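You operate a simulated robot arm through the tools that you are given. There is no shell and no other tool. Be economical: measure what you need, move in short steps, check, and stop when the job is done.

You run a simulated two-armed robot. Do the job below in one go: nothing can be reset, and whatever is moved stays where it is left.

## Task
Clamp and plug the black-head injector in the pop tester, pump till it pops, then let down.
Fine: take it from the coil rack; the plain black plug from PULSE on its head; clear door shut while pumping; orange knob to LET DOWN till the gauge reads nought; leave it clamped, plugged and shut.

It is judged by the outcome, as a careful person would: the job done as asked, and still so three seconds after it is handed in. It fails if anything else is knocked over, pushed out of place, dropped, spilled or broken.

## Robot
Two 7-joint arms with fingered hands on one trunk, on a base that drives. Base frame: it is fixed to the floor where the robot stands at the start and does not move with it; the origin is under the middle of the robot, x ahead of it, y to its left, z up. Units: cm, degrees, N and s.
The left shoulder is at the start at [2.3, 9.2, 138.7], the right one opposite. With the tool pointing down near the work surface each hand reaches from about 10 to 40 cm from the robot's upright axis, wherever it stands, measured 20 degrees to its own side. Places, roughly: black knob marked in bar [70, 80, 130]; black knob marked ohms earth [60, -50, 120]; black knob marked pop hold [50, 10, 90]; clamp knob of the pop tester [60, 0, 110]; clear door of the pop tester [50, 0, 110]; green button marked air jet [40, 30, 90]; head of black-head injector with white band [50, -30, 110]; orange knob marked let down [50, -10, 90]; plain black plug (4x3x4 cm) [60, -10, 100]; pop lever with white grip [50, -20, 110]; pop tester [70, 0, 120]; screen of the pop tester [70, 0, 140]; small teal drain pad [60, 80, 100]; stand of the pop tester [60, 0, 110]; white button marked test [60, -60, 120]. Payload 2.1 kg a hand.
The TCP of each hand is the grasp point between the finger pads, 2 cm short of the fingertips. In the tool frame z runs along the fingers and y along their closing line. Largest opening 6.8 cm; the body of the gripper starts 2.3 cm behind the TCP. The gripper is a hand of 5 fingers: y runs from the thumb to the fingers, the wrist lies at [-1, -7.9, -13.1] in the tool frame, and closing takes about 1.5 s.
Orientation is that of the tool frame in the base frame, as a unit quaternion [x, y, z, w]. With the fingers straight down and the wrist toward the robot, the tool's x, y and z point along [0, 1, 0], [1, 0, 0] and [0, 0, -1] of the base frame.

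## Interface
- The arms move only by the tool servo_tool. It takes "left_commands", "right_commands" or both (then of equal length, played together; a hand with none holds still); each is one flat list of numbers, 6 for each row, row after row: the shift along the tool's x, y, z in units of 50 mm (1.0 is 50 mm), then the turn, a rotation vector about the tool's x, y, z in units of 4 degrees (1.0 is 4 degrees). In form: [x, y, z, ax, ay, az, x, y, z, ax, ay, az, ...]. A call has 1 to 12 rows; each row shifts and turns the commanded pose from where the row before left it, along the tool's axes as they then stand. "left_gripper" and "right_gripper" are, for a hand that has rows, the gripper command, from -1 (shut) to 1 (fully open), values between in proportion, set as the call begins (left out, the last holds). A call with a number of a shift or a turn outside -1 to 1 is refused whole. Each row takes 0.2 s and may step no farther than 5 cm and 8.6 degrees from the row before; otherwise, or with a gripper value out of range, the whole call is refused. Where a pose cannot be reached the arm comes as near as it can. A force on the tool above 90 N (or 10 N above the force at the start of the call, whichever is more), or a blocked arm, ends the call early, and 0.2 s more pass. The fingers move at their own pace (about 15.3 cm/s each) and stop on an object; they squeeze with about 24 N. The grip force told is the motor's: it shows also when the fingers shut on nothing. Time passes only in rows, and 0.2 s behind the last, so rows that do not move let the fingers close. It gives the time, the measured TCP pose, the force on the tool (base axes), the opening and the grip force at its end, in the units of the frame above (readings bear some noise), with the torque about the TCP (base axes, N m) and any sound that the robot's microphone picked up.
- Cameras (640 x 400 px; columns grow to the right, rows downward): "scene" is now at [9.43, -4.05, 154.4]; the picture's right is [-0.43, -0.90, 0.00], its down [-0.47, 0.23, -0.85] and it looks along [0.77, -0.37, -0.53] (base axes); focal length 214 px, centre (320, 200). "left" rides on the left gripper at [-5.4, -5.8, -7.2] in its tool frame; the picture's right is [-0.57, -0.39, 0.73], its down [0.73, -0.64, 0.23] and it looks along [0.38, 0.66, 0.65] (tool axes); focal length 226 px, centre (320, 200). "right" rides on the right gripper at [5.4, -5.8, -7.2] in its tool frame; the picture's right is [-0.57, 0.39, -0.73], its down [-0.73, -0.64, 0.23] and it looks along [-0.38, 0.66, 0.65] (tool axes); focal length 226 px, centre (320, 200). There is no depth. A picture from a camera that has moved, and an enlarged one, comes with that camera's place and axes in the base frame and with its lens.
- grab_frame(camera): a new picture of that camera. It takes no simulated time.
- slide_trunk(by): slides the trunk up (or, below 0, down) by that many cm; the arms and the scene camera ride with it, the base frame stays. It gives what a move gives, with no picture.
- roll_base(legs): drives the robot by 1 to 6 legs, each [ahead, left, turn to the left] in cm, cm and degrees, along the robot's own axes; the way and the turn of a leg run together, so that a leg with both is an arc; at most 150 cm and 180 degrees a leg. The arms and the cameras ride along, it lands a little off, and it stops where it bumps. It gives what a move gives.
- set_fingers(index, middle, ring, little, thumb_bend, thumb_turn, hand): sets how far each is bent, from 0 (flat) to 100 (curled in); at 30 the hand is open as for a grip, at 70 the pads meet at the TCP. One left out holds its place. A second passes; each finger stops where it meets its share of the squeeze, and holds until it gets a number again. A gripper value or a shape takes the hand back. It gives what a move gives, with no picture; readings hold the bend of each and the force on index, middle, ring, little, thumb and palm. thumb_turn goes from beside the hand (0) to across from the fingers (100), as for a grip.
- grasp_type(shape, hand): the hand has 5 fingers and takes this shape, open, in about a second: jaw (thumb against the fingers, like two jaws); tri (thumb and two fingers); tip (a fingertip pinch); poke (one finger out to press); point (the index stretched); flat (the hand flat); cup (the hand cupped); fist (a fist). The gripper value then closes the fingers along that shape, each until it touches; the sizes above hold for jaw. It gives what a move gives, with no picture.
- aim_head(pan, tilt): turns the head with the scene camera to pan (to the left, within 86 degrees either way) and tilt (down, from -29 to 69), counted from straight ahead of the robot. It gives what a move gives.
- zoom(camera, box): a new picture of the part [left, top, right, bottom] of that camera's present view, enlarged. It takes no simulated time.
- sign_off(): hands the job in; it is judged then, once.

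Work in short steps. Places have to be worked out from the pictures, the camera data and where the tool is seen: move nearer, look again, correct. Check each grasp and each placing, and mend what went wrong. You have 120 turns and 108 pictures in all, those below and enlarged ones among them. Open the grippers and draw the arms clear of the work before you hand the job in, unless the task says otherwise; then end with one line.

The tools are called after "Call:" by a JSON object that holds its "name" and its "arguments". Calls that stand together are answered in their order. servo_tool: Moves the arms, as the interface text tells. Its arguments: {"type":"object","properties":{"left_commands":{"type":"array","items":{"type":"number"}},"left_gripper":{"type":"number"},"right_commands":{"type":"array","items":{"type":"number"}},"right_gripper":{"type":"number"}},"required":[]} The other tools are called the same way: slide_trunk (by) slides the trunk up or down; grasp_type (shape, hand) gives the hand a shape; set_fingers (index, middle, ring, little, thumb_bend, thumb_turn, hand) moves the fingers one by one; roll_base (legs) drives the base; aim_head (pan, tilt) turns the head that bears the scene camera; grab_frame (camera) takes a picture; zoom (camera, box) takes an enlarged picture of a part of a camera's view; sign_off () hands the job in.

At the start:

```text
time_s: 0.0
left_tool_pos: [41.22, -3.81, 148.12]
left_ee_rot: [0.707, 0.707, 0.0, 0.0]
left_contact_force: [0.3, -0.3, 0.6]
left_torque: [-0.01, 0.0, 0.0]
left_gripper_width: 6.76
left_finger_force: 0.1
left_shape: jaw
left_bend: [30.0, 30.0, 30.0, 30.0, 30.0, 98.0]
left_finger forces: [0.1, 0.0, 0.0, 0.1, 0.0, 0.0]
right_tool_pos: [24.08, -26.87, 140.31]
right_ee_rot: [0.707, 0.707, 0.0, 0.0]
right_contact_force: [-0.8, 0.5, -0.1]
right_torque: [0.0, 0.0, 0.02]
right_gripper_width: 6.76
right_finger_force: 0.1
right_shape: jaw
right_bend: [30.0, 30.0, 30.0, 30.0, 30.0, 98.0]
right_finger forces: [0.1, 0.1, 0.0, 0.0, 0.1, 0.1]
trunk travel left (down, up): [-62.6, 27.8]
robot x, y, heading: [0.15, -0.01, 0.0]
head pan, tilt: [-25.8, 31.8]
```

scene: 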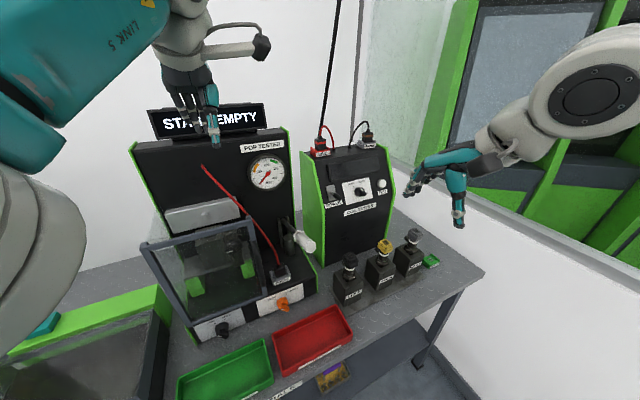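
right: 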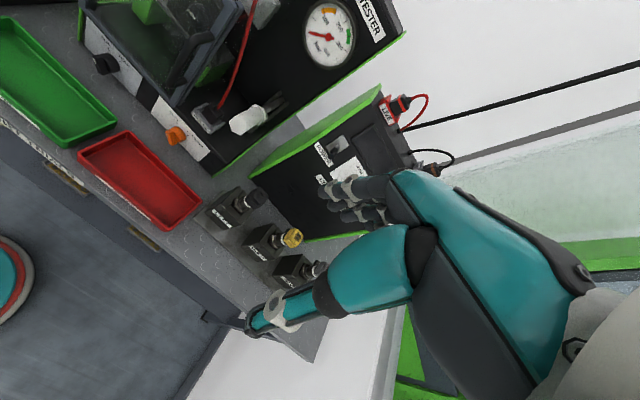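
left: 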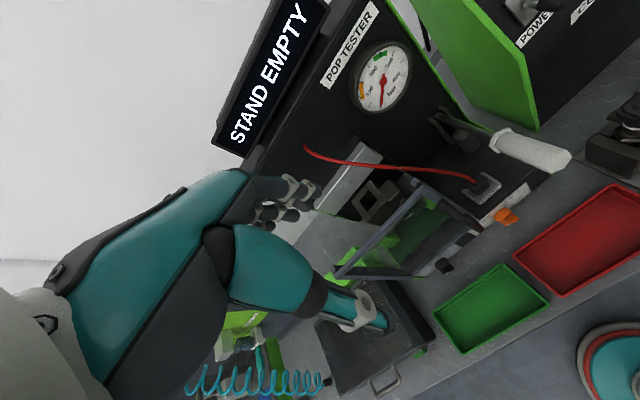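

I start by looking closely at the rack and the tester with enlarged pictures.

Call:
{"name": "zoom", "arguments": {"camera": "scene", "box": [300, 200, 480, 320]}}

Call:
{"name": "zoom", "arguments": {"camera": "scene", "box": [130, 180, 340, 350]}}

Call:
{"name": "zoom", "arguments": {"camera": "left", "box": [300, 80, 580, 280]}}

```text
3.33 times, centred on (390, 260) of scene
camera zoom: at [9.43, -4.05, 154.4], right [-0.43, -0.9, 0.0], down [-0.47, 0.23, -0.85], along [0.77, -0.37, -0.53], focal length 715 px, centre (87, 0)
```

zoom: 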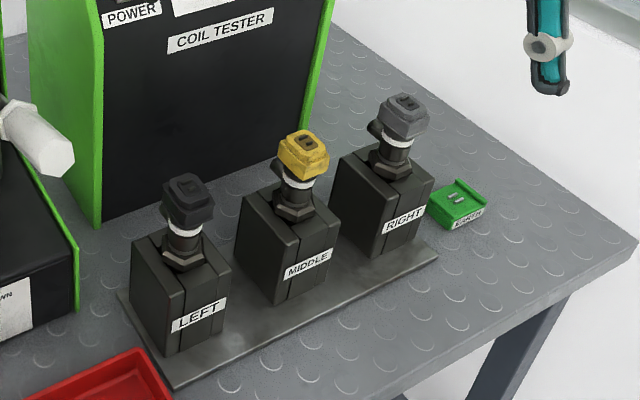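

```text
2.35 times, centred on (235, 265) of scene
camera zoom: at [9.43, -4.05, 154.4], right [-0.43, -0.9, 0.0], down [-0.47, 0.23, -0.85], along [0.77, -0.37, -0.53], focal length 505 px, centre (520, 47)
```

zoom: 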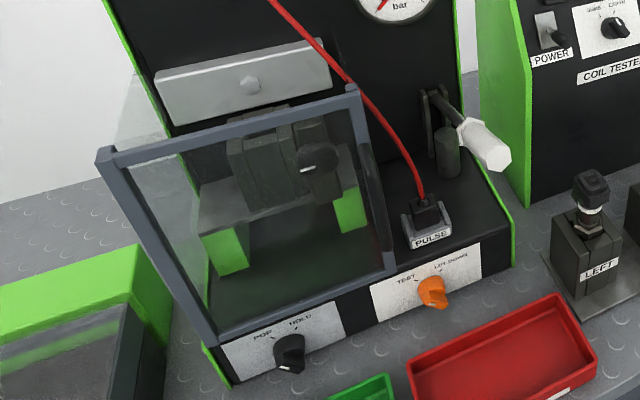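

```text
2.00 times, centred on (440, 180) of left
camera zoom: at [35.22, -9.19, 155.27], right [-0.39, -0.57, -0.73], down [-0.64, 0.73, -0.23], along [0.66, 0.38, -0.65], focal length 452 px, centre (80, 240)
```

zoom: 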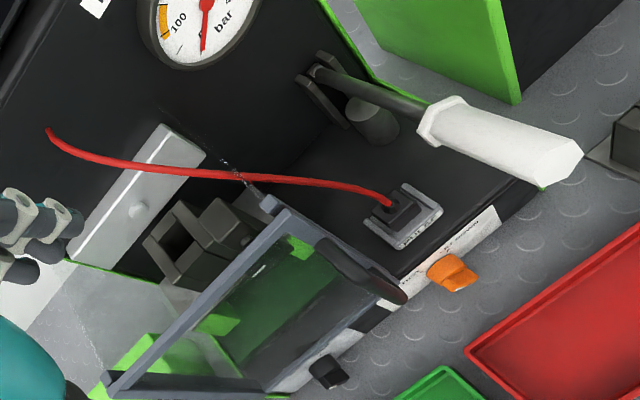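

The left hand hides part of the tester. I draw it back to the left, then look again.

Call:
{"name": "servo_tool", "arguments": {"left_commands": [1, -0.5, 0, 0, 0, 0, 1, -0.5, 0, 0, 0, 0, 1, -0.5, 0, 0, 0, 0, 1, -0.5, 0, 0, 0, 0, 1, -0.5, 0, 0, 0, 0, 1, -0.5, 0, 0, 0, 0]}}

Call:
{"name": "aim_head", "arguments": {"pan": -8, "tilt": 36}}

Call:
{"name": "grab_frame", "arguments": {"camera": "scene"}}

Call:
{"name": "grab_frame", "arguments": {"camera": "left"}}

```text
refused: row 1 steps farther than a row can; nothing moved
```

```text
time_s: 0.8
left_tool_pos: [41.17, -3.8, 148.08]
left_ee_rot: [0.706, 0.708, 0.001, 0.0]
left_contact_force: [-0.9, -0.5, -0.3]
left_torque: [0.0, 0.0, -0.02]
left_gripper_width: 6.74
left_finger_force: 0.0
left_shape: jaw
left_bend: [30.0, 30.0, 30.0, 30.0, 30.0, 98.0]
left_finger forces: [0.0, 0.0, 0.1, 0.1, 0.0, 0.1]
right_tool_pos: [23.96, -26.85, 140.37]
right_ee_rot: [0.707, 0.707, 0.0, 0.0]
right_contact_force: [0.2, -0.9, 0.1]
right_torque: [-0.01, 0.01, 0.04]
right_gripper_width: 6.78
right_finger_force: 0.1
right_shape: jaw
right_bend: [30.0, 30.0, 30.0, 30.0, 30.0, 98.0]
right_finger forces: [0.0, 0.0, 0.1, 0.1, 0.0, 0.0]
trunk travel left (down, up): [-62.6, 27.8]
robot x, y, heading: [-0.19, 0.41, -0.3]
head pan, tilt: [-8.0, 36.0]
```

```text
101 pictures are left
camera scene: at [10.02, -1.38, 153.75], right [-0.14, -0.99, 0.0], down [-0.58, 0.08, -0.81], along [0.8, -0.11, -0.59], focal length 214 px, centre (320, 200)
```

scene: 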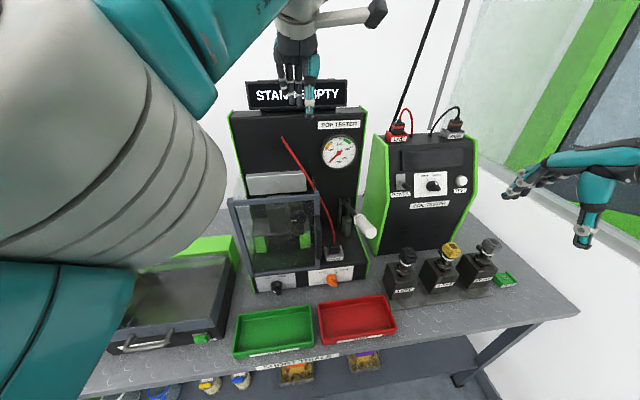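

```text
100 pictures are left
camera left: at [35.22, -9.19, 155.27], right [-0.39, -0.57, -0.73], down [-0.64, 0.73, -0.23], along [0.66, 0.38, -0.65], focal length 226 px, centre (320, 200)
```

left: 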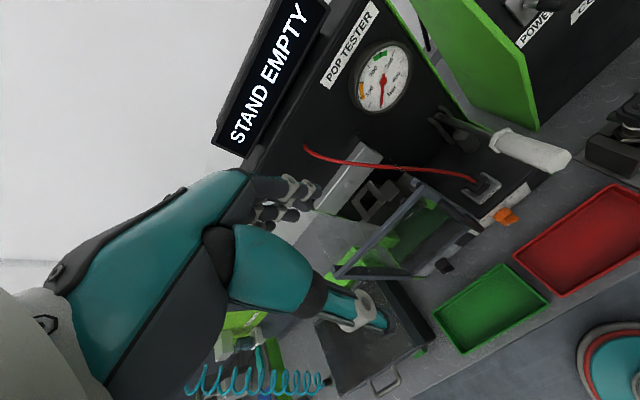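

The step was too long; I repeat it with shorter rows.

Call:
{"name": "servo_tool", "arguments": {"left_commands": [0.85, -0.5, 0, 0, 0, 0, 0.85, -0.5, 0, 0, 0, 0, 0.85, -0.5, 0, 0, 0, 0, 0.85, -0.5, 0, 0, 0, 0, 0.85, -0.5, 0, 0, 0, 0, 0.85, -0.5, 0, 0, 0, 0, 0.85, 0, 0, 0, 0, 0]}}

Call:
{"name": "zoom", "arguments": {"camera": "scene", "box": [200, 120, 400, 300]}}

Call:
{"name": "grab_frame", "arguments": {"camera": "left"}}

```text
time_s: 2.4
left_tool_pos: [26.12, 26.09, 147.99]
left_ee_rot: [0.706, 0.708, 0.0, 0.0]
left_contact_force: [0.2, -0.2, -0.1]
left_torque: [0.0, -0.01, -0.02]
left_gripper_width: 6.76
left_finger_force: 0.0
left_shape: jaw
left_bend: [30.0, 30.0, 30.0, 30.0, 30.0, 98.0]
left_finger forces: [0.0, 0.0, 0.0, 0.1, 0.0, 0.1]
right_tool_pos: [23.96, -26.89, 140.35]
right_ee_rot: [0.707, 0.707, 0.0, 0.0]
right_contact_force: [-0.3, 0.0, 0.2]
right_torque: [-0.01, 0.0, -0.01]
right_gripper_width: 6.74
right_finger_force: 0.1
right_shape: jaw
right_bend: [30.0, 30.0, 30.0, 30.0, 30.0, 98.0]
right_finger forces: [0.0, 0.0, 0.0, 0.0, 0.0, 0.1]
trunk travel left (down, up): [-62.6, 27.8]
robot x, y, heading: [-0.09, -0.08, 0.0]
head pan, tilt: [-8.0, 36.0]
```

```text
2.22 times, centred on (300, 210) of scene
camera zoom: at [10.03, -1.3, 153.74], right [-0.14, -0.99, 0.0], down [-0.58, 0.08, -0.81], along [0.8, -0.11, -0.59], focal length 477 px, centre (364, 178)
```

zoom: 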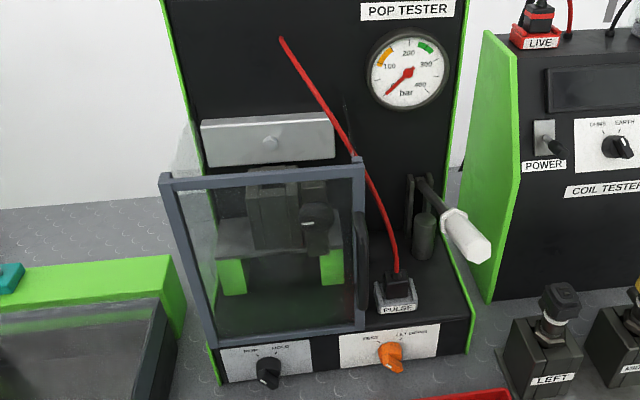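

```text
98 pictures are left
camera left: at [20.05, 20.64, 155.21], right [-0.39, -0.57, -0.73], down [-0.64, 0.73, -0.23], along [0.66, 0.38, -0.65], focal length 226 px, centre (320, 200)
```

left: 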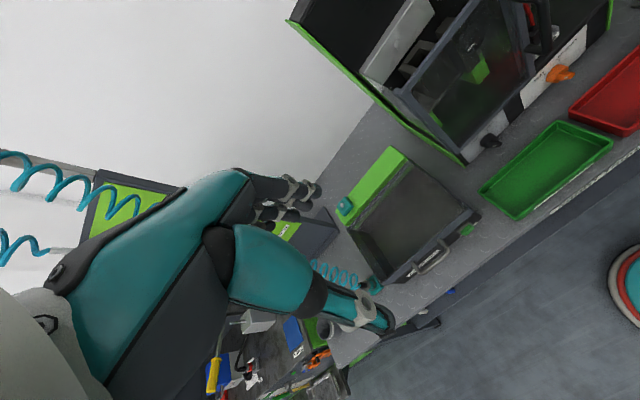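

The door is shut, hinged on the left, handle on the right. I check how close I can drive by looking down at the bench edge.

Call:
{"name": "aim_head", "arguments": {"pan": 0, "tilt": 65}}

Call:
{"name": "grab_frame", "arguments": {"camera": "scene"}}

```text
time_s: 3.4
left_tool_pos: [26.1, 25.9, 148.06]
left_ee_rot: [0.707, 0.708, 0.0, -0.001]
left_contact_force: [-0.3, 0.2, -0.8]
left_torque: [0.0, 0.01, 0.04]
left_gripper_width: 6.77
left_finger_force: 0.0
left_shape: jaw
left_bend: [30.0, 30.0, 30.0, 30.0, 30.0, 98.0]
left_finger forces: [0.1, 0.0, 0.1, 0.0, 0.0, 0.0]
right_tool_pos: [24.05, -26.88, 140.39]
right_ee_rot: [0.707, 0.707, 0.0, -0.001]
right_contact_force: [0.4, 0.4, -0.1]
right_torque: [0.02, -0.02, -0.02]
right_gripper_width: 6.78
right_finger_force: 0.0
right_shape: jaw
right_bend: [30.0, 30.0, 30.0, 30.0, 30.0, 98.0]
right_finger forces: [0.0, 0.0, 0.0, 0.0, 0.1, 0.0]
trunk travel left (down, up): [-62.6, 27.8]
robot x, y, heading: [-0.17, 0.11, 0.2]
head pan, tilt: [0.0, 65.0]
```

```text
97 pictures are left
camera scene: at [7.43, -0.14, 149.92], right [0.0, -1.0, 0.0], down [-0.91, 0.0, -0.42], along [0.42, 0.0, -0.91], focal length 214 px, centre (320, 200)
```

scene: 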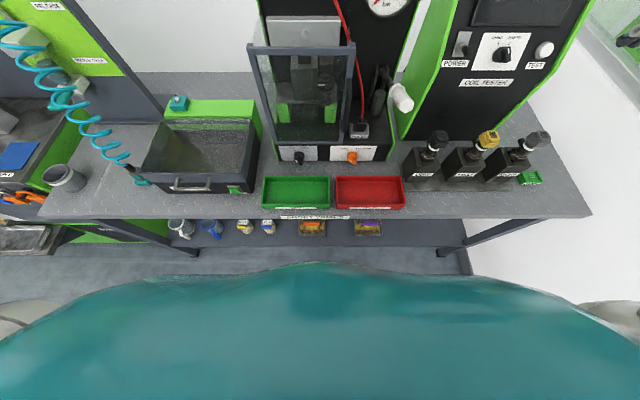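

Chest front is about x=11, bench edge about x=29. I drive forward 10 cm and look into the chamber.

Call:
{"name": "roll_base", "arguments": {"legs": [[10, 0, 0]]}}

Call:
{"name": "aim_head", "arguments": {"pan": -5, "tilt": 45}}

Call:
{"name": "grab_frame", "arguments": {"camera": "scene"}}

Call:
{"name": "zoom", "arguments": {"camera": "scene", "box": [230, 80, 390, 200]}}

```text
time_s: 4.5
left_tool_pos: [36.19, 25.95, 148.03]
left_ee_rot: [0.706, 0.708, 0.0, -0.001]
left_contact_force: [-0.3, -0.7, 0.0]
left_torque: [0.02, 0.01, -0.03]
left_gripper_width: 6.79
left_finger_force: 0.0
left_shape: jaw
left_bend: [30.0, 30.0, 30.0, 30.0, 30.0, 98.0]
left_finger forces: [0.0, 0.1, 0.0, 0.0, 0.1, 0.1]
right_tool_pos: [34.25, -26.82, 140.3]
right_ee_rot: [0.707, 0.707, -0.001, 0.0]
right_contact_force: [0.1, -0.1, 0.5]
right_torque: [0.0, 0.05, 0.0]
right_gripper_width: 6.78
right_finger_force: 0.0
right_shape: jaw
right_bend: [30.0, 30.0, 30.0, 30.0, 30.0, 98.0]
right_finger forces: [0.0, 0.0, 0.1, 0.0, 0.0, 0.0]
trunk travel left (down, up): [-62.6, 27.8]
robot x, y, heading: [10.18, 0.07, 0.3]
head pan, tilt: [0.0, 65.0]
```

```text
time_s: 5.3
left_tool_pos: [35.99, 25.91, 148.04]
left_ee_rot: [0.707, 0.708, 0.0, 0.0]
left_contact_force: [-0.3, 0.7, 0.0]
left_torque: [-0.02, -0.01, -0.02]
left_gripper_width: 6.77
left_finger_force: 0.0
left_shape: jaw
left_bend: [30.0, 30.0, 30.0, 30.0, 30.0, 98.0]
left_finger forces: [0.0, 0.0, 0.0, 0.0, 0.0, 0.0]
right_tool_pos: [34.05, -26.94, 140.37]
right_ee_rot: [0.707, 0.707, -0.001, 0.0]
right_contact_force: [0.6, 0.4, 0.3]
right_torque: [-0.01, 0.0, 0.01]
right_gripper_width: 6.79
right_finger_force: 0.0
right_shape: jaw
right_bend: [30.0, 30.0, 30.0, 30.0, 30.0, 98.0]
right_finger forces: [0.0, 0.1, 0.0, 0.0, 0.0, 0.1]
trunk travel left (down, up): [-62.6, 27.8]
robot x, y, heading: [10.31, -0.25, 0.1]
head pan, tilt: [-5.0, 45.0]
```

```text
96 pictures are left
camera scene: at [19.49, -0.83, 152.41], right [-0.09, -1.0, 0.0], down [-0.71, 0.06, -0.71], along [0.7, -0.06, -0.71], focal length 214 px, centre (320, 200)
```

scene: 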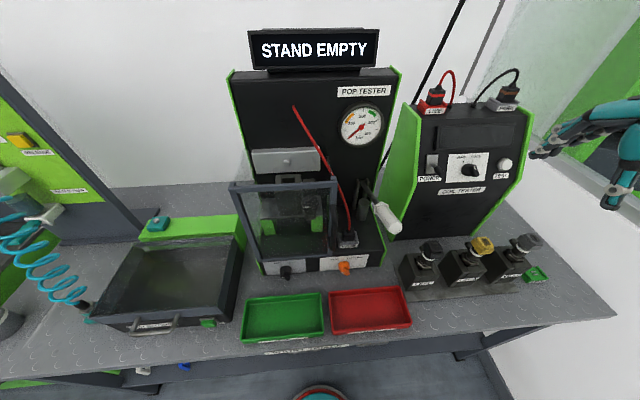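

```text
3.33 times, centred on (310, 140) of scene
camera zoom: at [19.49, -0.83, 152.41], right [-0.09, -1.0, 0.0], down [-0.71, 0.06, -0.71], along [0.7, -0.06, -0.71], focal length 715 px, centre (353, 400)
```

zoom: 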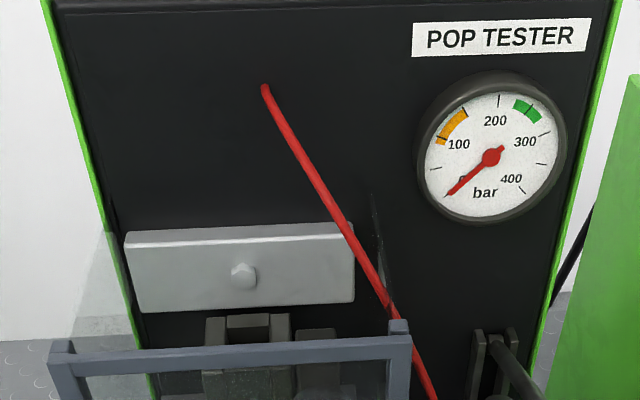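

Closer look at the chamber and clamp.

Call:
{"name": "zoom", "arguments": {"camera": "scene", "box": [225, 160, 405, 290]}}

Call:
{"name": "zoom", "arguments": {"camera": "left", "box": [320, 0, 640, 200]}}

Call:
{"name": "grab_frame", "arguments": {"camera": "right"}}

```text
3.08 times, centred on (315, 225) of scene
camera zoom: at [19.49, -0.83, 152.41], right [-0.09, -1.0, 0.0], down [-0.71, 0.06, -0.71], along [0.7, -0.06, -0.71], focal length 660 px, centre (335, 123)
```

zoom: 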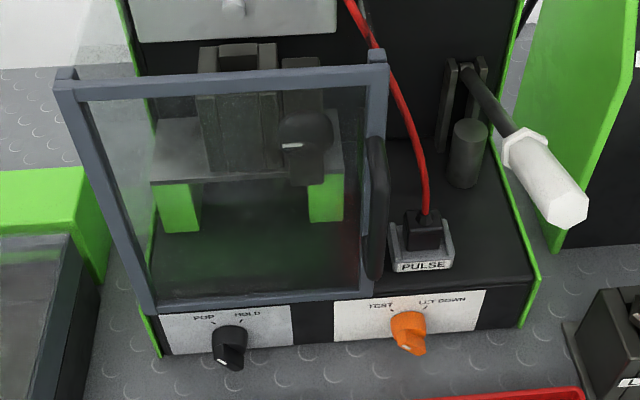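

```text
2.00 times, centred on (480, 100) of left
camera zoom: at [30.12, 20.55, 155.22], right [-0.39, -0.57, -0.73], down [-0.64, 0.73, -0.23], along [0.66, 0.38, -0.65], focal length 452 px, centre (0, 400)
```

zoom: 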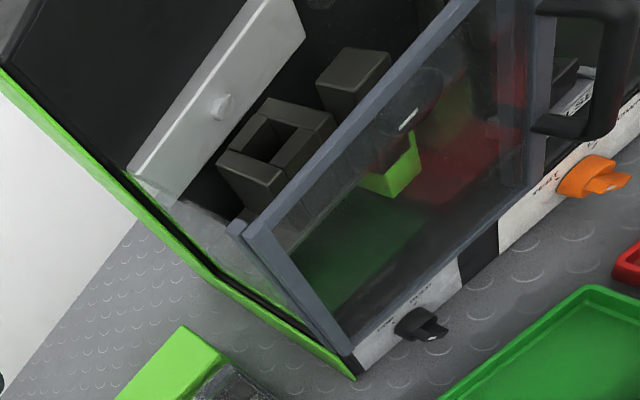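

```text
92 pictures are left
camera right: at [28.23, -21.41, 147.52], right [0.39, -0.57, 0.73], down [-0.64, -0.73, -0.23], along [0.66, -0.38, -0.65], focal length 226 px, centre (320, 200)
```

right: 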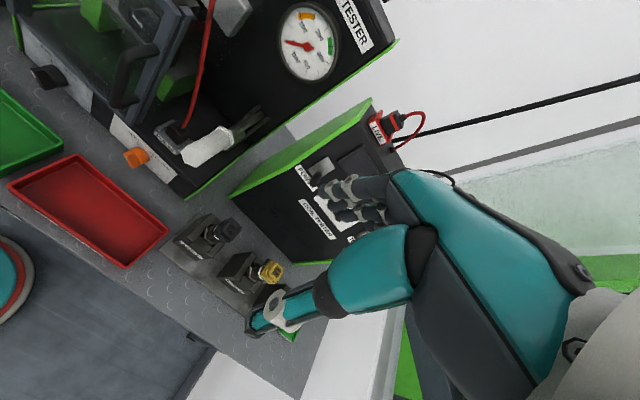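

The chamber top is open, the door leans back a little (top bar near x 53, z 124), with a loop handle at its right edge. I plan to straddle the door's top bar near its free end with the left hand and swing it open; first I bring the hand above it.

Call:
{"name": "servo_tool", "arguments": {"left_commands": [-0.77, 0.45, 0, 0, 0, 0, -0.77, 0.45, 0, 0, 0, 0, -0.77, 0.45, 0, 0, 0, 0, -0.77, 0.45, 0, 0, 0, 0, -0.77, 0.45, 0, 0, 0, 0, -0.77, 0.45, 0, 0, 0, 0, -0.77, 0.45, 0, 0, 0, 0, 0, 0, 0.6, 0, 0, 0, 0, 0, 0.6, 0, 0, 0]}}

Call:
{"name": "grab_frame", "arguments": {"camera": "left"}}

Call:
{"name": "grab_frame", "arguments": {"camera": "scene"}}

```text
time_s: 7.3
left_tool_pos: [51.84, -1.02, 142.08]
left_ee_rot: [0.707, 0.708, 0.0, 0.0]
left_contact_force: [-0.8, -0.2, 0.3]
left_torque: [-0.01, 0.0, 0.01]
left_gripper_width: 6.8
left_finger_force: 0.0
left_shape: jaw
left_bend: [30.0, 30.0, 30.0, 30.0, 30.0, 98.0]
left_finger forces: [0.0, 0.1, 0.1, 0.1, 0.0, 0.0]
right_tool_pos: [34.16, -27.07, 140.39]
right_ee_rot: [0.707, 0.707, 0.0, 0.0]
right_contact_force: [-0.2, 0.3, 0.0]
right_torque: [-0.04, -0.01, 0.0]
right_gripper_width: 6.8
right_finger_force: 0.1
right_shape: jaw
right_bend: [30.0, 30.0, 30.0, 30.0, 30.0, 98.0]
right_finger forces: [0.0, 0.0, 0.0, 0.0, 0.1, 0.0]
trunk travel left (down, up): [-62.6, 27.8]
robot x, y, heading: [10.26, 0.01, -0.1]
head pan, tilt: [-5.0, 45.0]
```

```text
91 pictures are left
camera left: at [45.81, -6.51, 149.19], right [-0.39, -0.57, -0.73], down [-0.64, 0.73, -0.23], along [0.66, 0.38, -0.65], focal length 226 px, centre (320, 200)
```

left: 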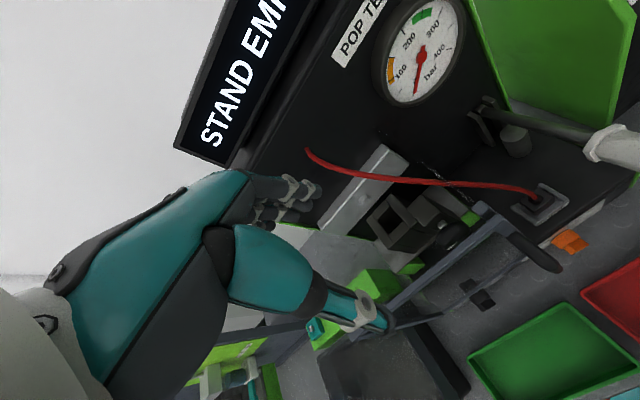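

```text
90 pictures are left
camera scene: at [19.49, -0.91, 152.41], right [-0.09, -1.0, 0.0], down [-0.7, 0.06, -0.71], along [0.7, -0.06, -0.71], focal length 214 px, centre (320, 200)
```

scene: 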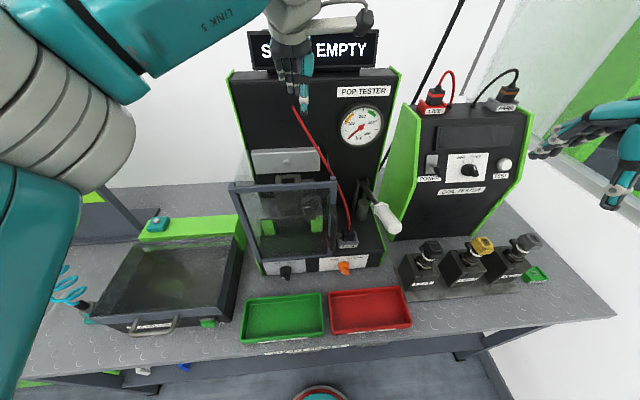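

Zoom from this overhead view to measure the door, clamp and handle.

Call:
{"name": "zoom", "arguments": {"camera": "left", "box": [340, 130, 620, 305]}}

```text
2.29 times, centred on (480, 218) of left
camera zoom: at [45.81, -6.51, 149.19], right [-0.39, -0.57, -0.73], down [-0.64, 0.73, -0.23], along [0.66, 0.38, -0.65], focal length 517 px, centre (-46, 160)
```

zoom: 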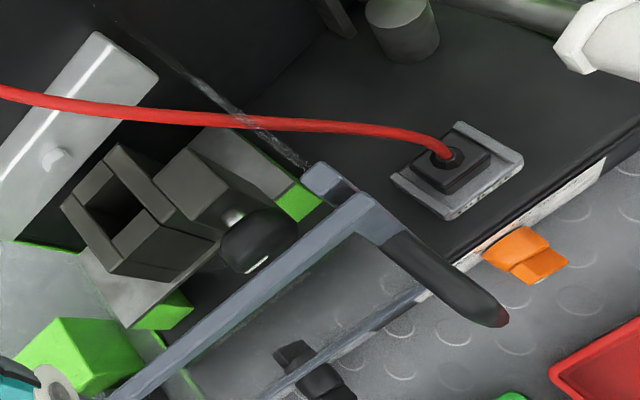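

Measured: door plane x≈51, top z≈126, free edge y≈-6.5; handle near (49,-6.4,113); clamp socket ≈(64,4,114.5); clamp knob face ≈(56.3,-1.4,113.7). I lower the open left hand so it straddles the top bar.

Call:
{"name": "servo_tool", "arguments": {"left_commands": [0.2, -0.06, 0.6, 0, 0, 0, 0.2, -0.06, 0.6, 0, 0, 0, 0, 0, 0.6, 0, 0, 0, 0, 0, 0.6, 0, 0, 0, 0, 0, 0.4, 0, 0, 0, 0, 0, 0.4, 0, 0, 0]}}

Call:
{"name": "zoom", "arguments": {"camera": "scene", "box": [200, 100, 420, 260]}}

```text
time_s: 8.7
left_tool_pos: [51.18, 1.03, 126.04]
left_ee_rot: [0.707, 0.707, 0.0, 0.0]
left_contact_force: [0.4, -0.3, -1.0]
left_torque: [-0.01, 0.01, 0.0]
left_gripper_width: 6.81
left_finger_force: 0.0
left_shape: jaw
left_bend: [30.0, 30.0, 30.0, 30.0, 30.0, 98.0]
left_finger forces: [0.0, 0.0, 0.0, 0.0, 0.0, 0.0]
right_tool_pos: [34.03, -26.91, 140.39]
right_ee_rot: [0.707, 0.707, 0.0, 0.0]
right_contact_force: [0.5, -0.2, 0.0]
right_torque: [-0.03, 0.0, 0.01]
right_gripper_width: 6.77
right_finger_force: 0.0
right_shape: jaw
right_bend: [30.0, 30.0, 30.0, 30.0, 30.0, 98.0]
right_finger forces: [0.1, 0.1, 0.0, 0.0, 0.0, 0.0]
trunk travel left (down, up): [-62.6, 27.8]
robot x, y, heading: [10.19, -0.29, -0.0]
head pan, tilt: [-5.0, 45.0]
```

```text
2.50 times, centred on (310, 180) of scene
camera zoom: at [19.49, -0.85, 152.42], right [-0.09, -1.0, 0.0], down [-0.7, 0.06, -0.71], along [0.7, -0.06, -0.71], focal length 536 px, centre (345, 250)
```

zoom: 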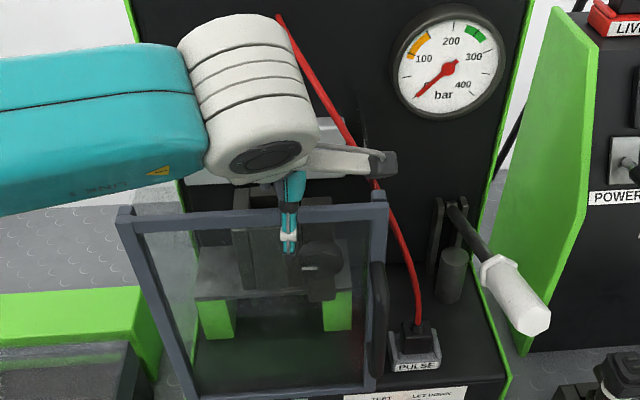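

Check whether the thumb is in front of the bar.

Call:
{"name": "zoom", "arguments": {"camera": "scene", "box": [280, 155, 360, 215]}}

Call:
{"name": "zoom", "arguments": {"camera": "left", "box": [220, 120, 500, 380]}}

```text
6.67 times, centred on (320, 185) of scene
camera zoom: at [19.49, -0.85, 152.42], right [-0.09, -1.0, 0.0], down [-0.7, 0.06, -0.71], along [0.7, -0.06, -0.71], focal length 1430 px, centre (320, 300)
```

zoom: 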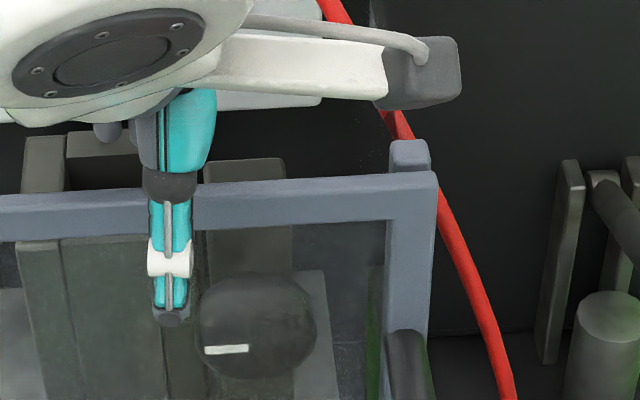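

```text
1.54 times, centred on (360, 250) of left
camera zoom: at [45.27, -4.43, 133.27], right [-0.39, -0.57, -0.73], down [-0.64, 0.73, -0.23], along [0.66, 0.38, -0.65], focal length 348 px, centre (258, 123)
```

zoom: 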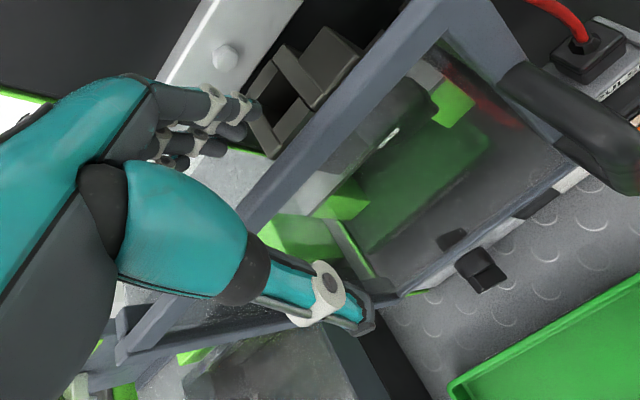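

Thumb in front, fingers behind. I lower 2 cm more and swing the door about its left hinge by 44°.

Call:
{"name": "servo_tool", "arguments": {"left_commands": [0, 0, 0.4, 0, 0, 0, 0, -0.18, 0, 0, 0, 1, 0, -0.18, 0, 0, 0, 1, 0, -0.18, 0, 0, 0, 1, 0, -0.18, 0, 0, 0, 1, 0, -0.18, 0, 0, 0, 1, 0, -0.18, 0, 0, 0, 1, 0, -0.18, 0, 0, 0, 1, 0, -0.18, 0, 0, 0, 1, 0, -0.18, 0, 0, 0, 1, 0, -0.18, 0, 0, 0, 1, 0, -0.18, 0, 0, 0, 1]}}

Call:
{"name": "grab_frame", "arguments": {"camera": "scene"}}

```text
time_s: 11.3
left_tool_pos: [42.11, 4.4, 124.07]
left_ee_rot: [0.921, 0.39, 0.0, -0.001]
left_contact_force: [0.1, -0.3, 0.0]
left_torque: [0.02, 0.01, 0.02]
left_gripper_width: 6.8
left_finger_force: 0.1
left_shape: jaw
left_bend: [30.0, 30.0, 30.0, 30.0, 30.0, 98.0]
left_finger forces: [0.3, 0.0, 0.0, 0.0, 0.1, 0.0]
right_tool_pos: [34.07, -26.89, 140.34]
right_ee_rot: [0.707, 0.707, 0.0, 0.001]
right_contact_force: [-0.2, -0.1, 0.0]
right_torque: [-0.02, 0.01, -0.02]
right_gripper_width: 6.75
right_finger_force: 0.1
right_shape: jaw
right_bend: [30.0, 30.0, 30.0, 30.0, 30.0, 98.0]
right_finger forces: [0.0, 0.0, 0.0, 0.1, 0.0, 0.0]
trunk travel left (down, up): [-62.6, 27.8]
robot x, y, heading: [9.96, 0.04, -0.0]
head pan, tilt: [-5.0, 45.0]
```

```text
85 pictures are left
camera scene: at [19.47, -0.83, 152.42], right [-0.09, -1.0, 0.0], down [-0.7, 0.06, -0.71], along [0.7, -0.06, -0.71], focal length 214 px, centre (320, 200)
```

scene: 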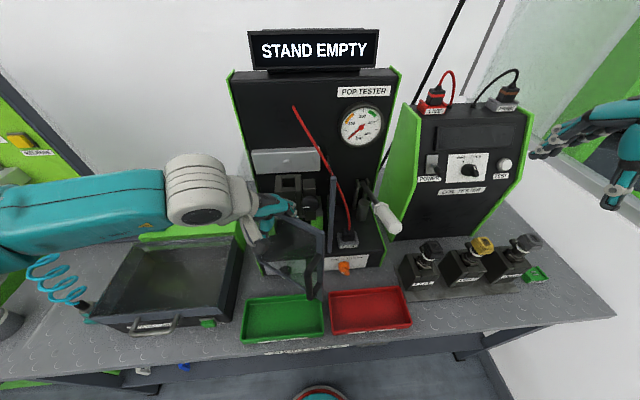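

The door swings easily. I continue about 48° more.

Call:
{"name": "servo_tool", "arguments": {"left_commands": [0, -0.18, 0, 0, 0, 1, 0, -0.18, 0, 0, 0, 1, 0, -0.18, 0, 0, 0, 1, 0, -0.18, 0, 0, 0, 1, 0, -0.18, 0, 0, 0, 1, 0, -0.18, 0, 0, 0, 1, 0, -0.18, 0, 0, 0, 1, 0, -0.18, 0, 0, 0, 1, 0, -0.18, 0, 0, 0, 1, 0, -0.18, 0, 0, 0, 1, 0, -0.18, 0, 0, 0, 1, 0, -0.18, 0, 0, 0, 1]}}

Call:
{"name": "grab_frame", "arguments": {"camera": "scene"}}

```text
time_s: 13.9
left_tool_pos: [30.77, 4.15, 119.76]
left_ee_rot: [1.0, -0.001, 0.012, 0.007]
left_contact_force: [12.3, 6.2, 35.1]
left_torque: [-0.28, -0.39, 0.17]
left_gripper_width: 6.78
left_finger_force: 0.0
left_shape: jaw
left_bend: [30.0, 30.0, 30.0, 30.0, 30.0, 98.0]
left_finger forces: [0.0, 0.0, 0.0, 0.0, 0.1, 31.0]
left hand out of reach, approached as far as the arm can: row 5, 6, 7, 8, 9, 10, 11, 12
right_tool_pos: [34.27, -26.82, 140.36]
right_ee_rot: [0.707, 0.708, 0.0, -0.001]
right_contact_force: [-0.5, -0.5, -0.7]
right_torque: [0.0, -0.02, -0.02]
right_gripper_width: 6.79
right_finger_force: 0.0
right_shape: jaw
right_bend: [30.0, 30.0, 30.0, 30.0, 30.0, 98.0]
right_finger forces: [0.1, 0.1, 0.0, 0.0, 0.0, 0.0]
trunk travel left (down, up): [-62.6, 27.8]
robot x, y, heading: [9.96, -0.1, 0.4]
head pan, tilt: [-5.0, 45.0]
stopped in row 12 (left hand): the force on the tool passed its limit at 103 N (the readings are from after the stop); the commanded pose is now the measured one
```

```text
84 pictures are left
camera scene: at [19.5, -0.81, 152.42], right [-0.09, -1.0, 0.0], down [-0.7, 0.06, -0.71], along [0.7, -0.06, -0.71], focal length 214 px, centre (320, 200)
```

scene: 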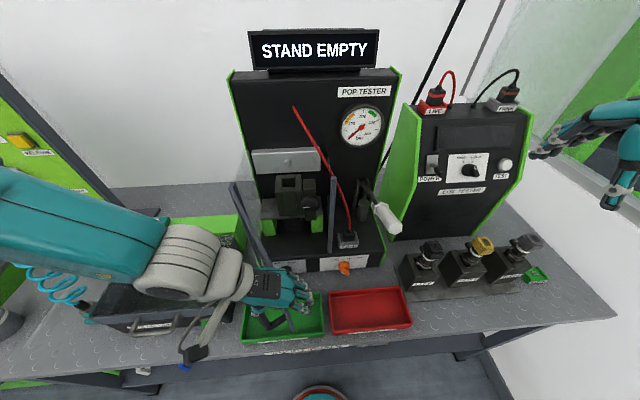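

The arm hit its reach limit and the palm pressed on the door's top bar. I lift the hand straight up and look.

Call:
{"name": "servo_tool", "arguments": {"left_commands": [0, 0, -0.3, 0, 0, 0, 0, 0, -0.5, 0, 0, 0, 0, 0, -0.7, 0, 0, 0, 0, 0, -0.8, 0, 0, 0, 0, 0, -0.9, 0, 0, 0]}}

Call:
{"name": "grab_frame", "arguments": {"camera": "scene"}}

Call:
{"name": "grab_frame", "arguments": {"camera": "left"}}

```text
time_s: 15.1
left_tool_pos: [28.96, 2.53, 124.24]
left_ee_rot: [1.0, 0.0, 0.01, 0.006]
left_contact_force: [-0.3, -0.3, 0.6]
left_torque: [0.03, 0.02, 0.02]
left_gripper_width: 6.78
left_finger_force: 0.0
left_shape: jaw
left_bend: [30.0, 30.0, 30.0, 30.0, 30.0, 98.0]
left_finger forces: [0.1, 0.1, 0.0, 0.1, 0.0, 0.0]
left hand out of reach, approached as far as the arm can: row 1, 2, 3, 4, 5
right_tool_pos: [34.17, -26.83, 140.47]
right_ee_rot: [0.707, 0.708, 0.0, 0.001]
right_contact_force: [-0.8, -0.4, 1.1]
right_torque: [0.02, 0.01, -0.04]
right_gripper_width: 6.77
right_finger_force: 0.1
right_shape: jaw
right_bend: [30.0, 30.0, 30.0, 30.0, 30.0, 98.0]
right_finger forces: [0.0, 0.0, 0.0, 0.0, 0.1, 0.0]
trunk travel left (down, up): [-62.6, 27.8]
robot x, y, heading: [10.24, 0.01, -0.3]
head pan, tilt: [-5.0, 45.0]
```

```text
83 pictures are left
camera scene: at [19.5, -0.84, 152.41], right [-0.09, -1.0, 0.0], down [-0.7, 0.06, -0.71], along [0.7, -0.06, -0.71], focal length 214 px, centre (320, 200)
```

scene: 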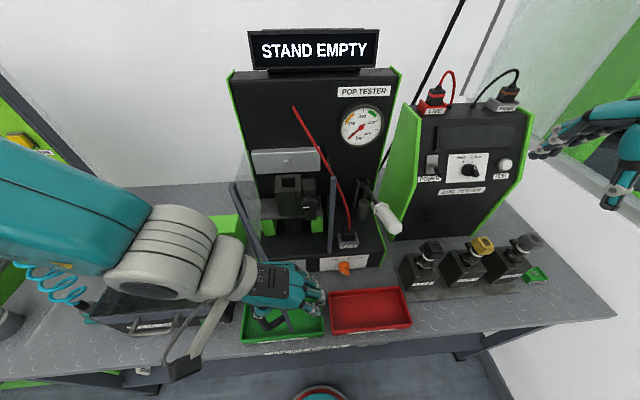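

```text
82 pictures are left
camera left: at [23.32, 8.49, 131.23], right [-0.55, 0.38, -0.74], down [0.74, 0.64, -0.22], along [0.39, -0.67, -0.63], focal length 226 px, centre (320, 200)
```

left: 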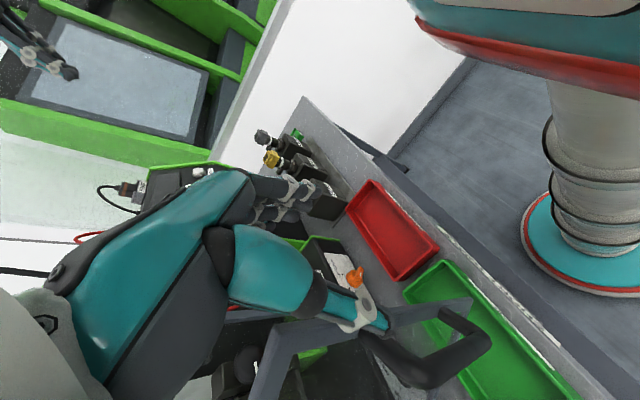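

The wrist was too close to the shoulder. The hand now points its x ahead, so I slide forward along the door bar and up, out of the straddle.

Call:
{"name": "servo_tool", "arguments": {"left_commands": [0.6, 0, 0, 0, 0, 0, 0.6, 0, -0.3, 0, 0, 0, 0.4, 0, -0.8, 0, 0, 0, 0.2, 0, -0.9, 0, 0, 0, 0, 0, -0.9, 0, 0, 0, 0, 0, -0.9, 0, 0, 0]}}

Call:
{"name": "grab_frame", "arguments": {"camera": "scene"}}

Call:
{"name": "grab_frame", "arguments": {"camera": "left"}}

```text
time_s: 16.5
left_tool_pos: [29.37, 2.21, 125.69]
left_ee_rot: [1.0, 0.015, 0.018, 0.002]
left_contact_force: [-0.1, 0.8, -0.7]
left_torque: [0.0, 0.01, 0.0]
left_gripper_width: 6.82
left_finger_force: 0.0
left_shape: jaw
left_bend: [30.0, 30.0, 30.0, 30.0, 30.0, 98.0]
left_finger forces: [0.0, 0.1, 0.1, 0.1, 0.0, 0.0]
left hand out of reach, approached as far as the arm can: row 1, 2, 3, 4, 5, 6
right_tool_pos: [34.13, -26.9, 140.43]
right_ee_rot: [0.707, 0.707, 0.0, 0.0]
right_contact_force: [0.1, -0.4, 0.5]
right_torque: [-0.04, -0.02, -0.01]
right_gripper_width: 6.78
right_finger_force: 0.0
right_shape: jaw
right_bend: [30.0, 30.0, 30.0, 30.0, 30.0, 98.0]
right_finger forces: [0.0, 0.1, 0.0, 0.0, 0.0, 0.0]
trunk travel left (down, up): [-62.6, 27.8]
robot x, y, heading: [9.98, -0.19, -0.1]
head pan, tilt: [-5.0, 45.0]
```

```text
81 pictures are left
camera scene: at [19.48, -0.82, 152.42], right [-0.09, -1.0, 0.0], down [-0.7, 0.06, -0.71], along [0.7, -0.06, -0.71], focal length 214 px, centre (320, 200)
```

scene: 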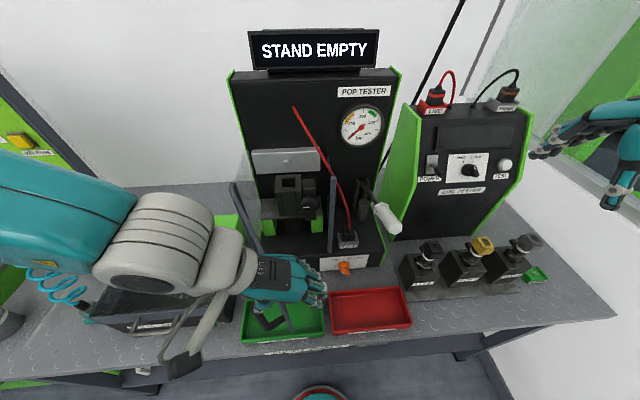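

```text
80 pictures are left
camera left: at [23.27, 8.01, 132.55], right [-0.55, 0.37, -0.75], down [0.72, 0.66, -0.21], along [0.42, -0.65, -0.63], focal length 226 px, centre (320, 200)
```

left: 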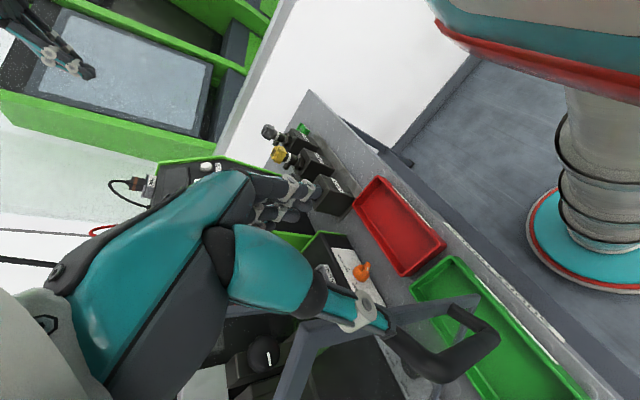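

The wrist yaw is at its limit; I turn the hand back step by step, the commanded place being up and ahead.

Call:
{"name": "servo_tool", "arguments": {"left_commands": [0, 0, 0, 0, 0, -1, 0, 0, 0, 0, 0, -1, 0, 0, 0, 0, 0, -1, 0, 0, 0, 0, 0, -1, 0, 0, 0, 0, 0, -1, 0, 0, 0, 0, 0, -1]}}

Call:
{"name": "grab_frame", "arguments": {"camera": "scene"}}

```text
time_s: 17.9
left_tool_pos: [31.85, 1.35, 125.64]
left_ee_rot: [0.978, 0.207, 0.006, 0.006]
left_contact_force: [1.1, -0.5, -0.4]
left_torque: [0.01, -0.01, 0.03]
left_gripper_width: 6.84
left_finger_force: 0.1
left_shape: jaw
left_bend: [30.0, 30.0, 30.0, 30.0, 30.0, 98.0]
left_finger forces: [0.1, 0.0, 0.0, 0.0, 0.0, 0.0]
left hand out of reach, approached as far as the arm can: row 2, 3, 4, 5, 6
right_tool_pos: [34.01, -27.01, 140.36]
right_ee_rot: [0.707, 0.707, 0.0, 0.001]
right_contact_force: [0.3, -0.6, 0.4]
right_torque: [0.0, -0.02, 0.02]
right_gripper_width: 6.76
right_finger_force: 0.0
right_shape: jaw
right_bend: [30.0, 30.0, 30.0, 30.0, 30.0, 98.0]
right_finger forces: [0.0, 0.0, 0.0, 0.1, 0.0, 0.0]
trunk travel left (down, up): [-62.6, 27.8]
robot x, y, heading: [9.87, 0.25, 0.0]
head pan, tilt: [-5.0, 45.0]
```

```text
79 pictures are left
camera scene: at [19.51, -0.84, 152.42], right [-0.09, -1.0, 0.0], down [-0.7, 0.06, -0.71], along [0.7, -0.06, -0.71], focal length 214 px, centre (320, 200)
```

scene: 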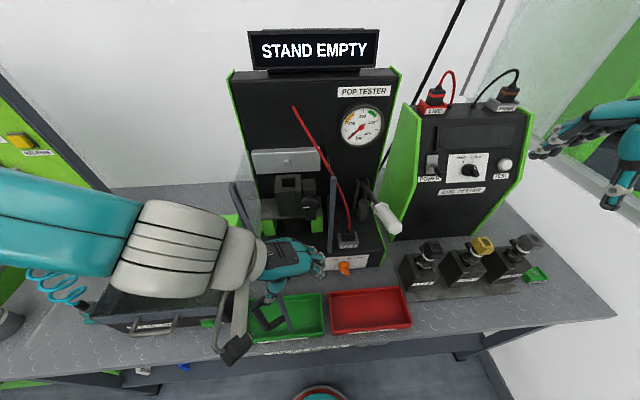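

It follows; I keep turning back.

Call:
{"name": "servo_tool", "arguments": {"left_commands": [0, 0, 0, 0, 0, -1, 0, 0, 0, 0, 0, -1, 0, 0, 0, 0, 0, -1, 0, 0, 0, 0, 0, -1, 0, 0, 0, 0, 0, -1, 0, 0, 0, 0, 0, -1, 0, 0, 0, 0, 0, -1, 0, 0, 0, 0, 0, -1]}}

Call:
{"name": "grab_frame", "arguments": {"camera": "scene"}}

```text
time_s: 19.7
left_tool_pos: [33.85, 0.43, 125.62]
left_ee_rot: [0.883, 0.469, 0.005, 0.008]
left_contact_force: [0.4, -0.5, -0.2]
left_torque: [0.0, 0.0, -0.03]
left_gripper_width: 6.81
left_finger_force: 0.0
left_shape: jaw
left_bend: [30.0, 30.0, 30.0, 30.0, 30.0, 98.0]
left_finger forces: [0.0, 0.1, 0.0, 0.0, 0.1, 0.1]
left hand out of reach, approached as far as the arm can: row 1, 2, 3, 4, 6, 8
right_tool_pos: [34.08, -26.84, 140.33]
right_ee_rot: [0.707, 0.707, 0.001, 0.0]
right_contact_force: [-0.4, 0.1, -1.0]
right_torque: [0.02, 0.0, 0.01]
right_gripper_width: 6.79
right_finger_force: 0.0
right_shape: jaw
right_bend: [30.0, 30.0, 30.0, 30.0, 30.0, 98.0]
right_finger forces: [0.1, 0.0, 0.0, 0.1, 0.0, 0.0]
trunk travel left (down, up): [-62.6, 27.8]
robot x, y, heading: [9.81, -0.01, -0.3]
head pan, tilt: [-5.0, 45.0]
```

```text
78 pictures are left
camera scene: at [19.5, -0.84, 152.42], right [-0.09, -1.0, 0.0], down [-0.7, 0.06, -0.71], along [0.7, -0.06, -0.71], focal length 214 px, centre (320, 200)
```

scene: 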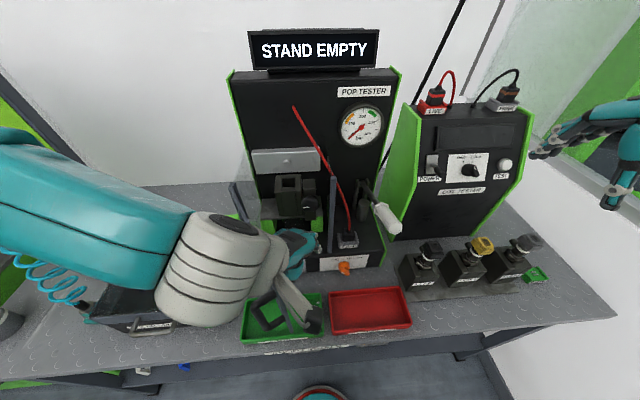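

The arm is in an awkward posture. Simplest release: raise the whole trunk, lifting the hand straight off the bar.

Call:
{"name": "slide_trunk", "arguments": {"by": 18}}

Call:
{"name": "servo_tool", "arguments": {"left_commands": [0, 0, 0, 0, 0, -1, 0, 0, 0, 0, 0, -1, 0, 0, 0, 0, 0, -1, 0, 0, 0, 0, 0, -1, 0, 0, 0, 0, 0, -1, 0, 0, 0, 0, 0, -1, 0, 0, 0, 0, 0, -1, 0, 0, 0, 0, 0, -1]}}

Call:
{"name": "grab_frame", "arguments": {"camera": "scene"}}

```text
time_s: 21.7
left_tool_pos: [33.95, 0.41, 143.56]
left_ee_rot: [0.884, 0.467, 0.005, 0.007]
left_contact_force: [0.4, -0.2, 0.5]
left_torque: [-0.01, 0.0, -0.01]
left_gripper_width: 6.8
left_finger_force: 0.1
left_shape: jaw
left_bend: [30.0, 30.0, 30.0, 30.0, 30.0, 98.0]
left_finger forces: [0.0, 0.0, 0.0, 0.1, 0.0, 0.0]
right_tool_pos: [34.09, -26.81, 158.36]
right_ee_rot: [0.707, 0.707, 0.0, -0.001]
right_contact_force: [-0.5, 0.0, -0.6]
right_torque: [-0.03, -0.01, 0.0]
right_gripper_width: 6.74
right_finger_force: 0.2
right_shape: jaw
right_bend: [30.0, 30.0, 30.0, 30.0, 30.0, 98.0]
right_finger forces: [0.0, 0.0, 0.0, 0.1, 0.0, 0.0]
trunk travel left (down, up): [-80.6, 9.8]
robot x, y, heading: [9.93, 0.07, 0.1]
head pan, tilt: [-5.0, 45.0]
```

```text
time_s: 23.5
left_tool_pos: [33.85, 0.49, 143.6]
left_ee_rot: [0.72, 0.694, 0.002, 0.01]
left_contact_force: [0.3, 0.3, -0.3]
left_torque: [-0.01, 0.0, -0.02]
left_gripper_width: 6.81
left_finger_force: 0.2
left_shape: jaw
left_bend: [30.0, 30.0, 30.0, 30.0, 30.0, 98.0]
left_finger forces: [0.1, 0.0, 0.0, 0.1, 0.0, 0.0]
right_tool_pos: [34.18, -26.99, 158.46]
right_ee_rot: [0.707, 0.707, 0.0, 0.0]
right_contact_force: [0.1, 0.4, -0.4]
right_torque: [-0.01, 0.01, 0.02]
right_gripper_width: 6.77
right_finger_force: 0.0
right_shape: jaw
right_bend: [30.0, 30.0, 30.0, 30.0, 30.0, 98.0]
right_finger forces: [0.0, 0.0, 0.0, 0.0, 0.0, 0.0]
trunk travel left (down, up): [-80.6, 9.8]
robot x, y, heading: [9.78, 0.26, 0.2]
head pan, tilt: [-5.0, 45.0]
```

```text
77 pictures are left
camera scene: at [19.2, -0.86, 170.42], right [-0.09, -1.0, 0.0], down [-0.7, 0.06, -0.71], along [0.7, -0.06, -0.71], focal length 214 px, centre (320, 200)
```

scene: 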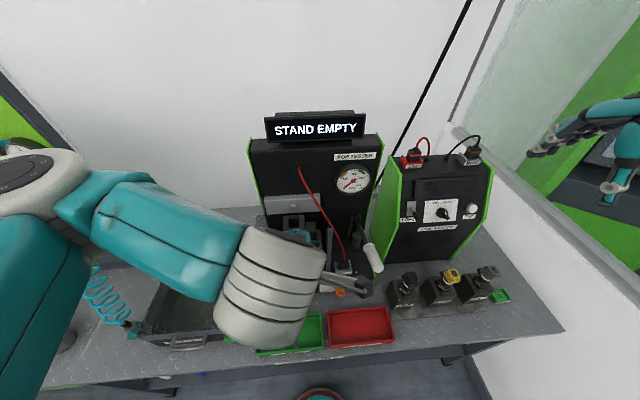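

Free now. I move the left hand off to the left above the door and look at the door and the clamp.

Call:
{"name": "servo_tool", "arguments": {"left_commands": [0.9, 0, -0.1, 0, 0, 0, 0.9, 0, -0.1, 0, 0, 0, 0.9, 0, -0.1, 0, 0, 0, 0.9, 0, -0.1, 0, 0, 0, 0.9, 0, -0.1, 0, 0, 0, 0.9, 0, 0, 0, 0, 0]}}

Call:
{"name": "grab_frame", "arguments": {"camera": "scene"}}

Call:
{"name": "zoom", "arguments": {"camera": "scene", "box": [220, 170, 400, 330]}}

```text
time_s: 24.9
left_tool_pos: [38.32, 26.22, 145.96]
left_ee_rot: [0.721, 0.693, 0.002, 0.01]
left_contact_force: [-0.1, -0.3, -0.3]
left_torque: [0.01, -0.01, 0.02]
left_gripper_width: 6.79
left_finger_force: 0.0
left_shape: jaw
left_bend: [30.0, 30.0, 30.0, 30.0, 30.0, 98.0]
left_finger forces: [0.0, 0.1, 0.0, 0.0, 0.0, 0.0]
left hand out of reach, approached as far as the arm can: row 1, 2, 3
right_tool_pos: [34.07, -26.94, 158.46]
right_ee_rot: [0.707, 0.707, 0.0, 0.001]
right_contact_force: [0.1, 0.8, -0.5]
right_torque: [0.02, 0.0, 0.0]
right_gripper_width: 6.79
right_finger_force: 0.0
right_shape: jaw
right_bend: [30.0, 30.0, 30.0, 30.0, 30.0, 98.0]
right_finger forces: [0.1, 0.0, 0.0, 0.0, 0.0, 0.0]
trunk travel left (down, up): [-80.6, 9.8]
robot x, y, heading: [10.05, 0.22, 0.1]
head pan, tilt: [-5.0, 45.0]
```

```text
76 pictures are left
camera scene: at [19.14, -0.77, 170.42], right [-0.09, -1.0, 0.0], down [-0.7, 0.06, -0.71], along [0.7, -0.06, -0.71], focal length 214 px, centre (320, 200)
```

scene: 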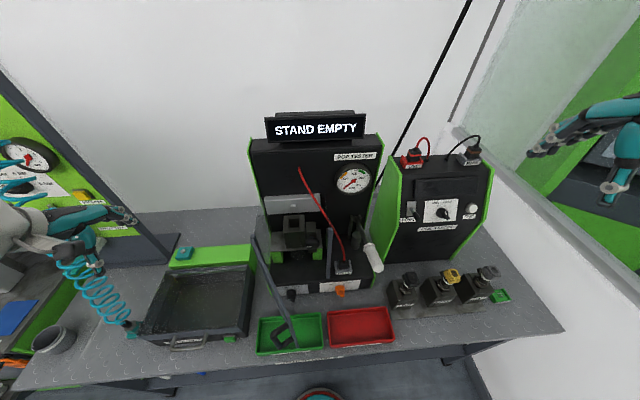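

```text
2.50 times, centred on (310, 250) of scene
camera zoom: at [19.14, -0.77, 170.42], right [-0.09, -1.0, 0.0], down [-0.7, 0.06, -0.71], along [0.7, -0.06, -0.71], focal length 536 px, centre (345, 75)
```

zoom: 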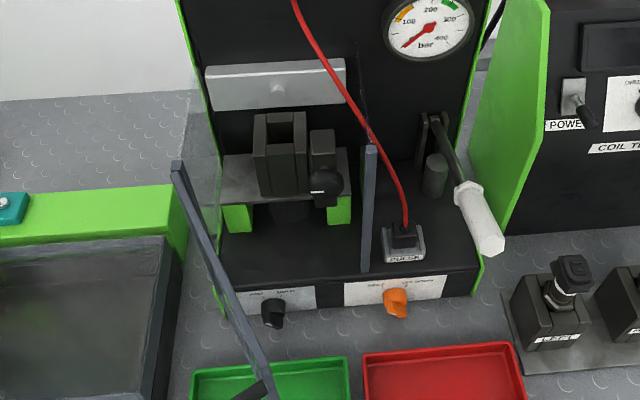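

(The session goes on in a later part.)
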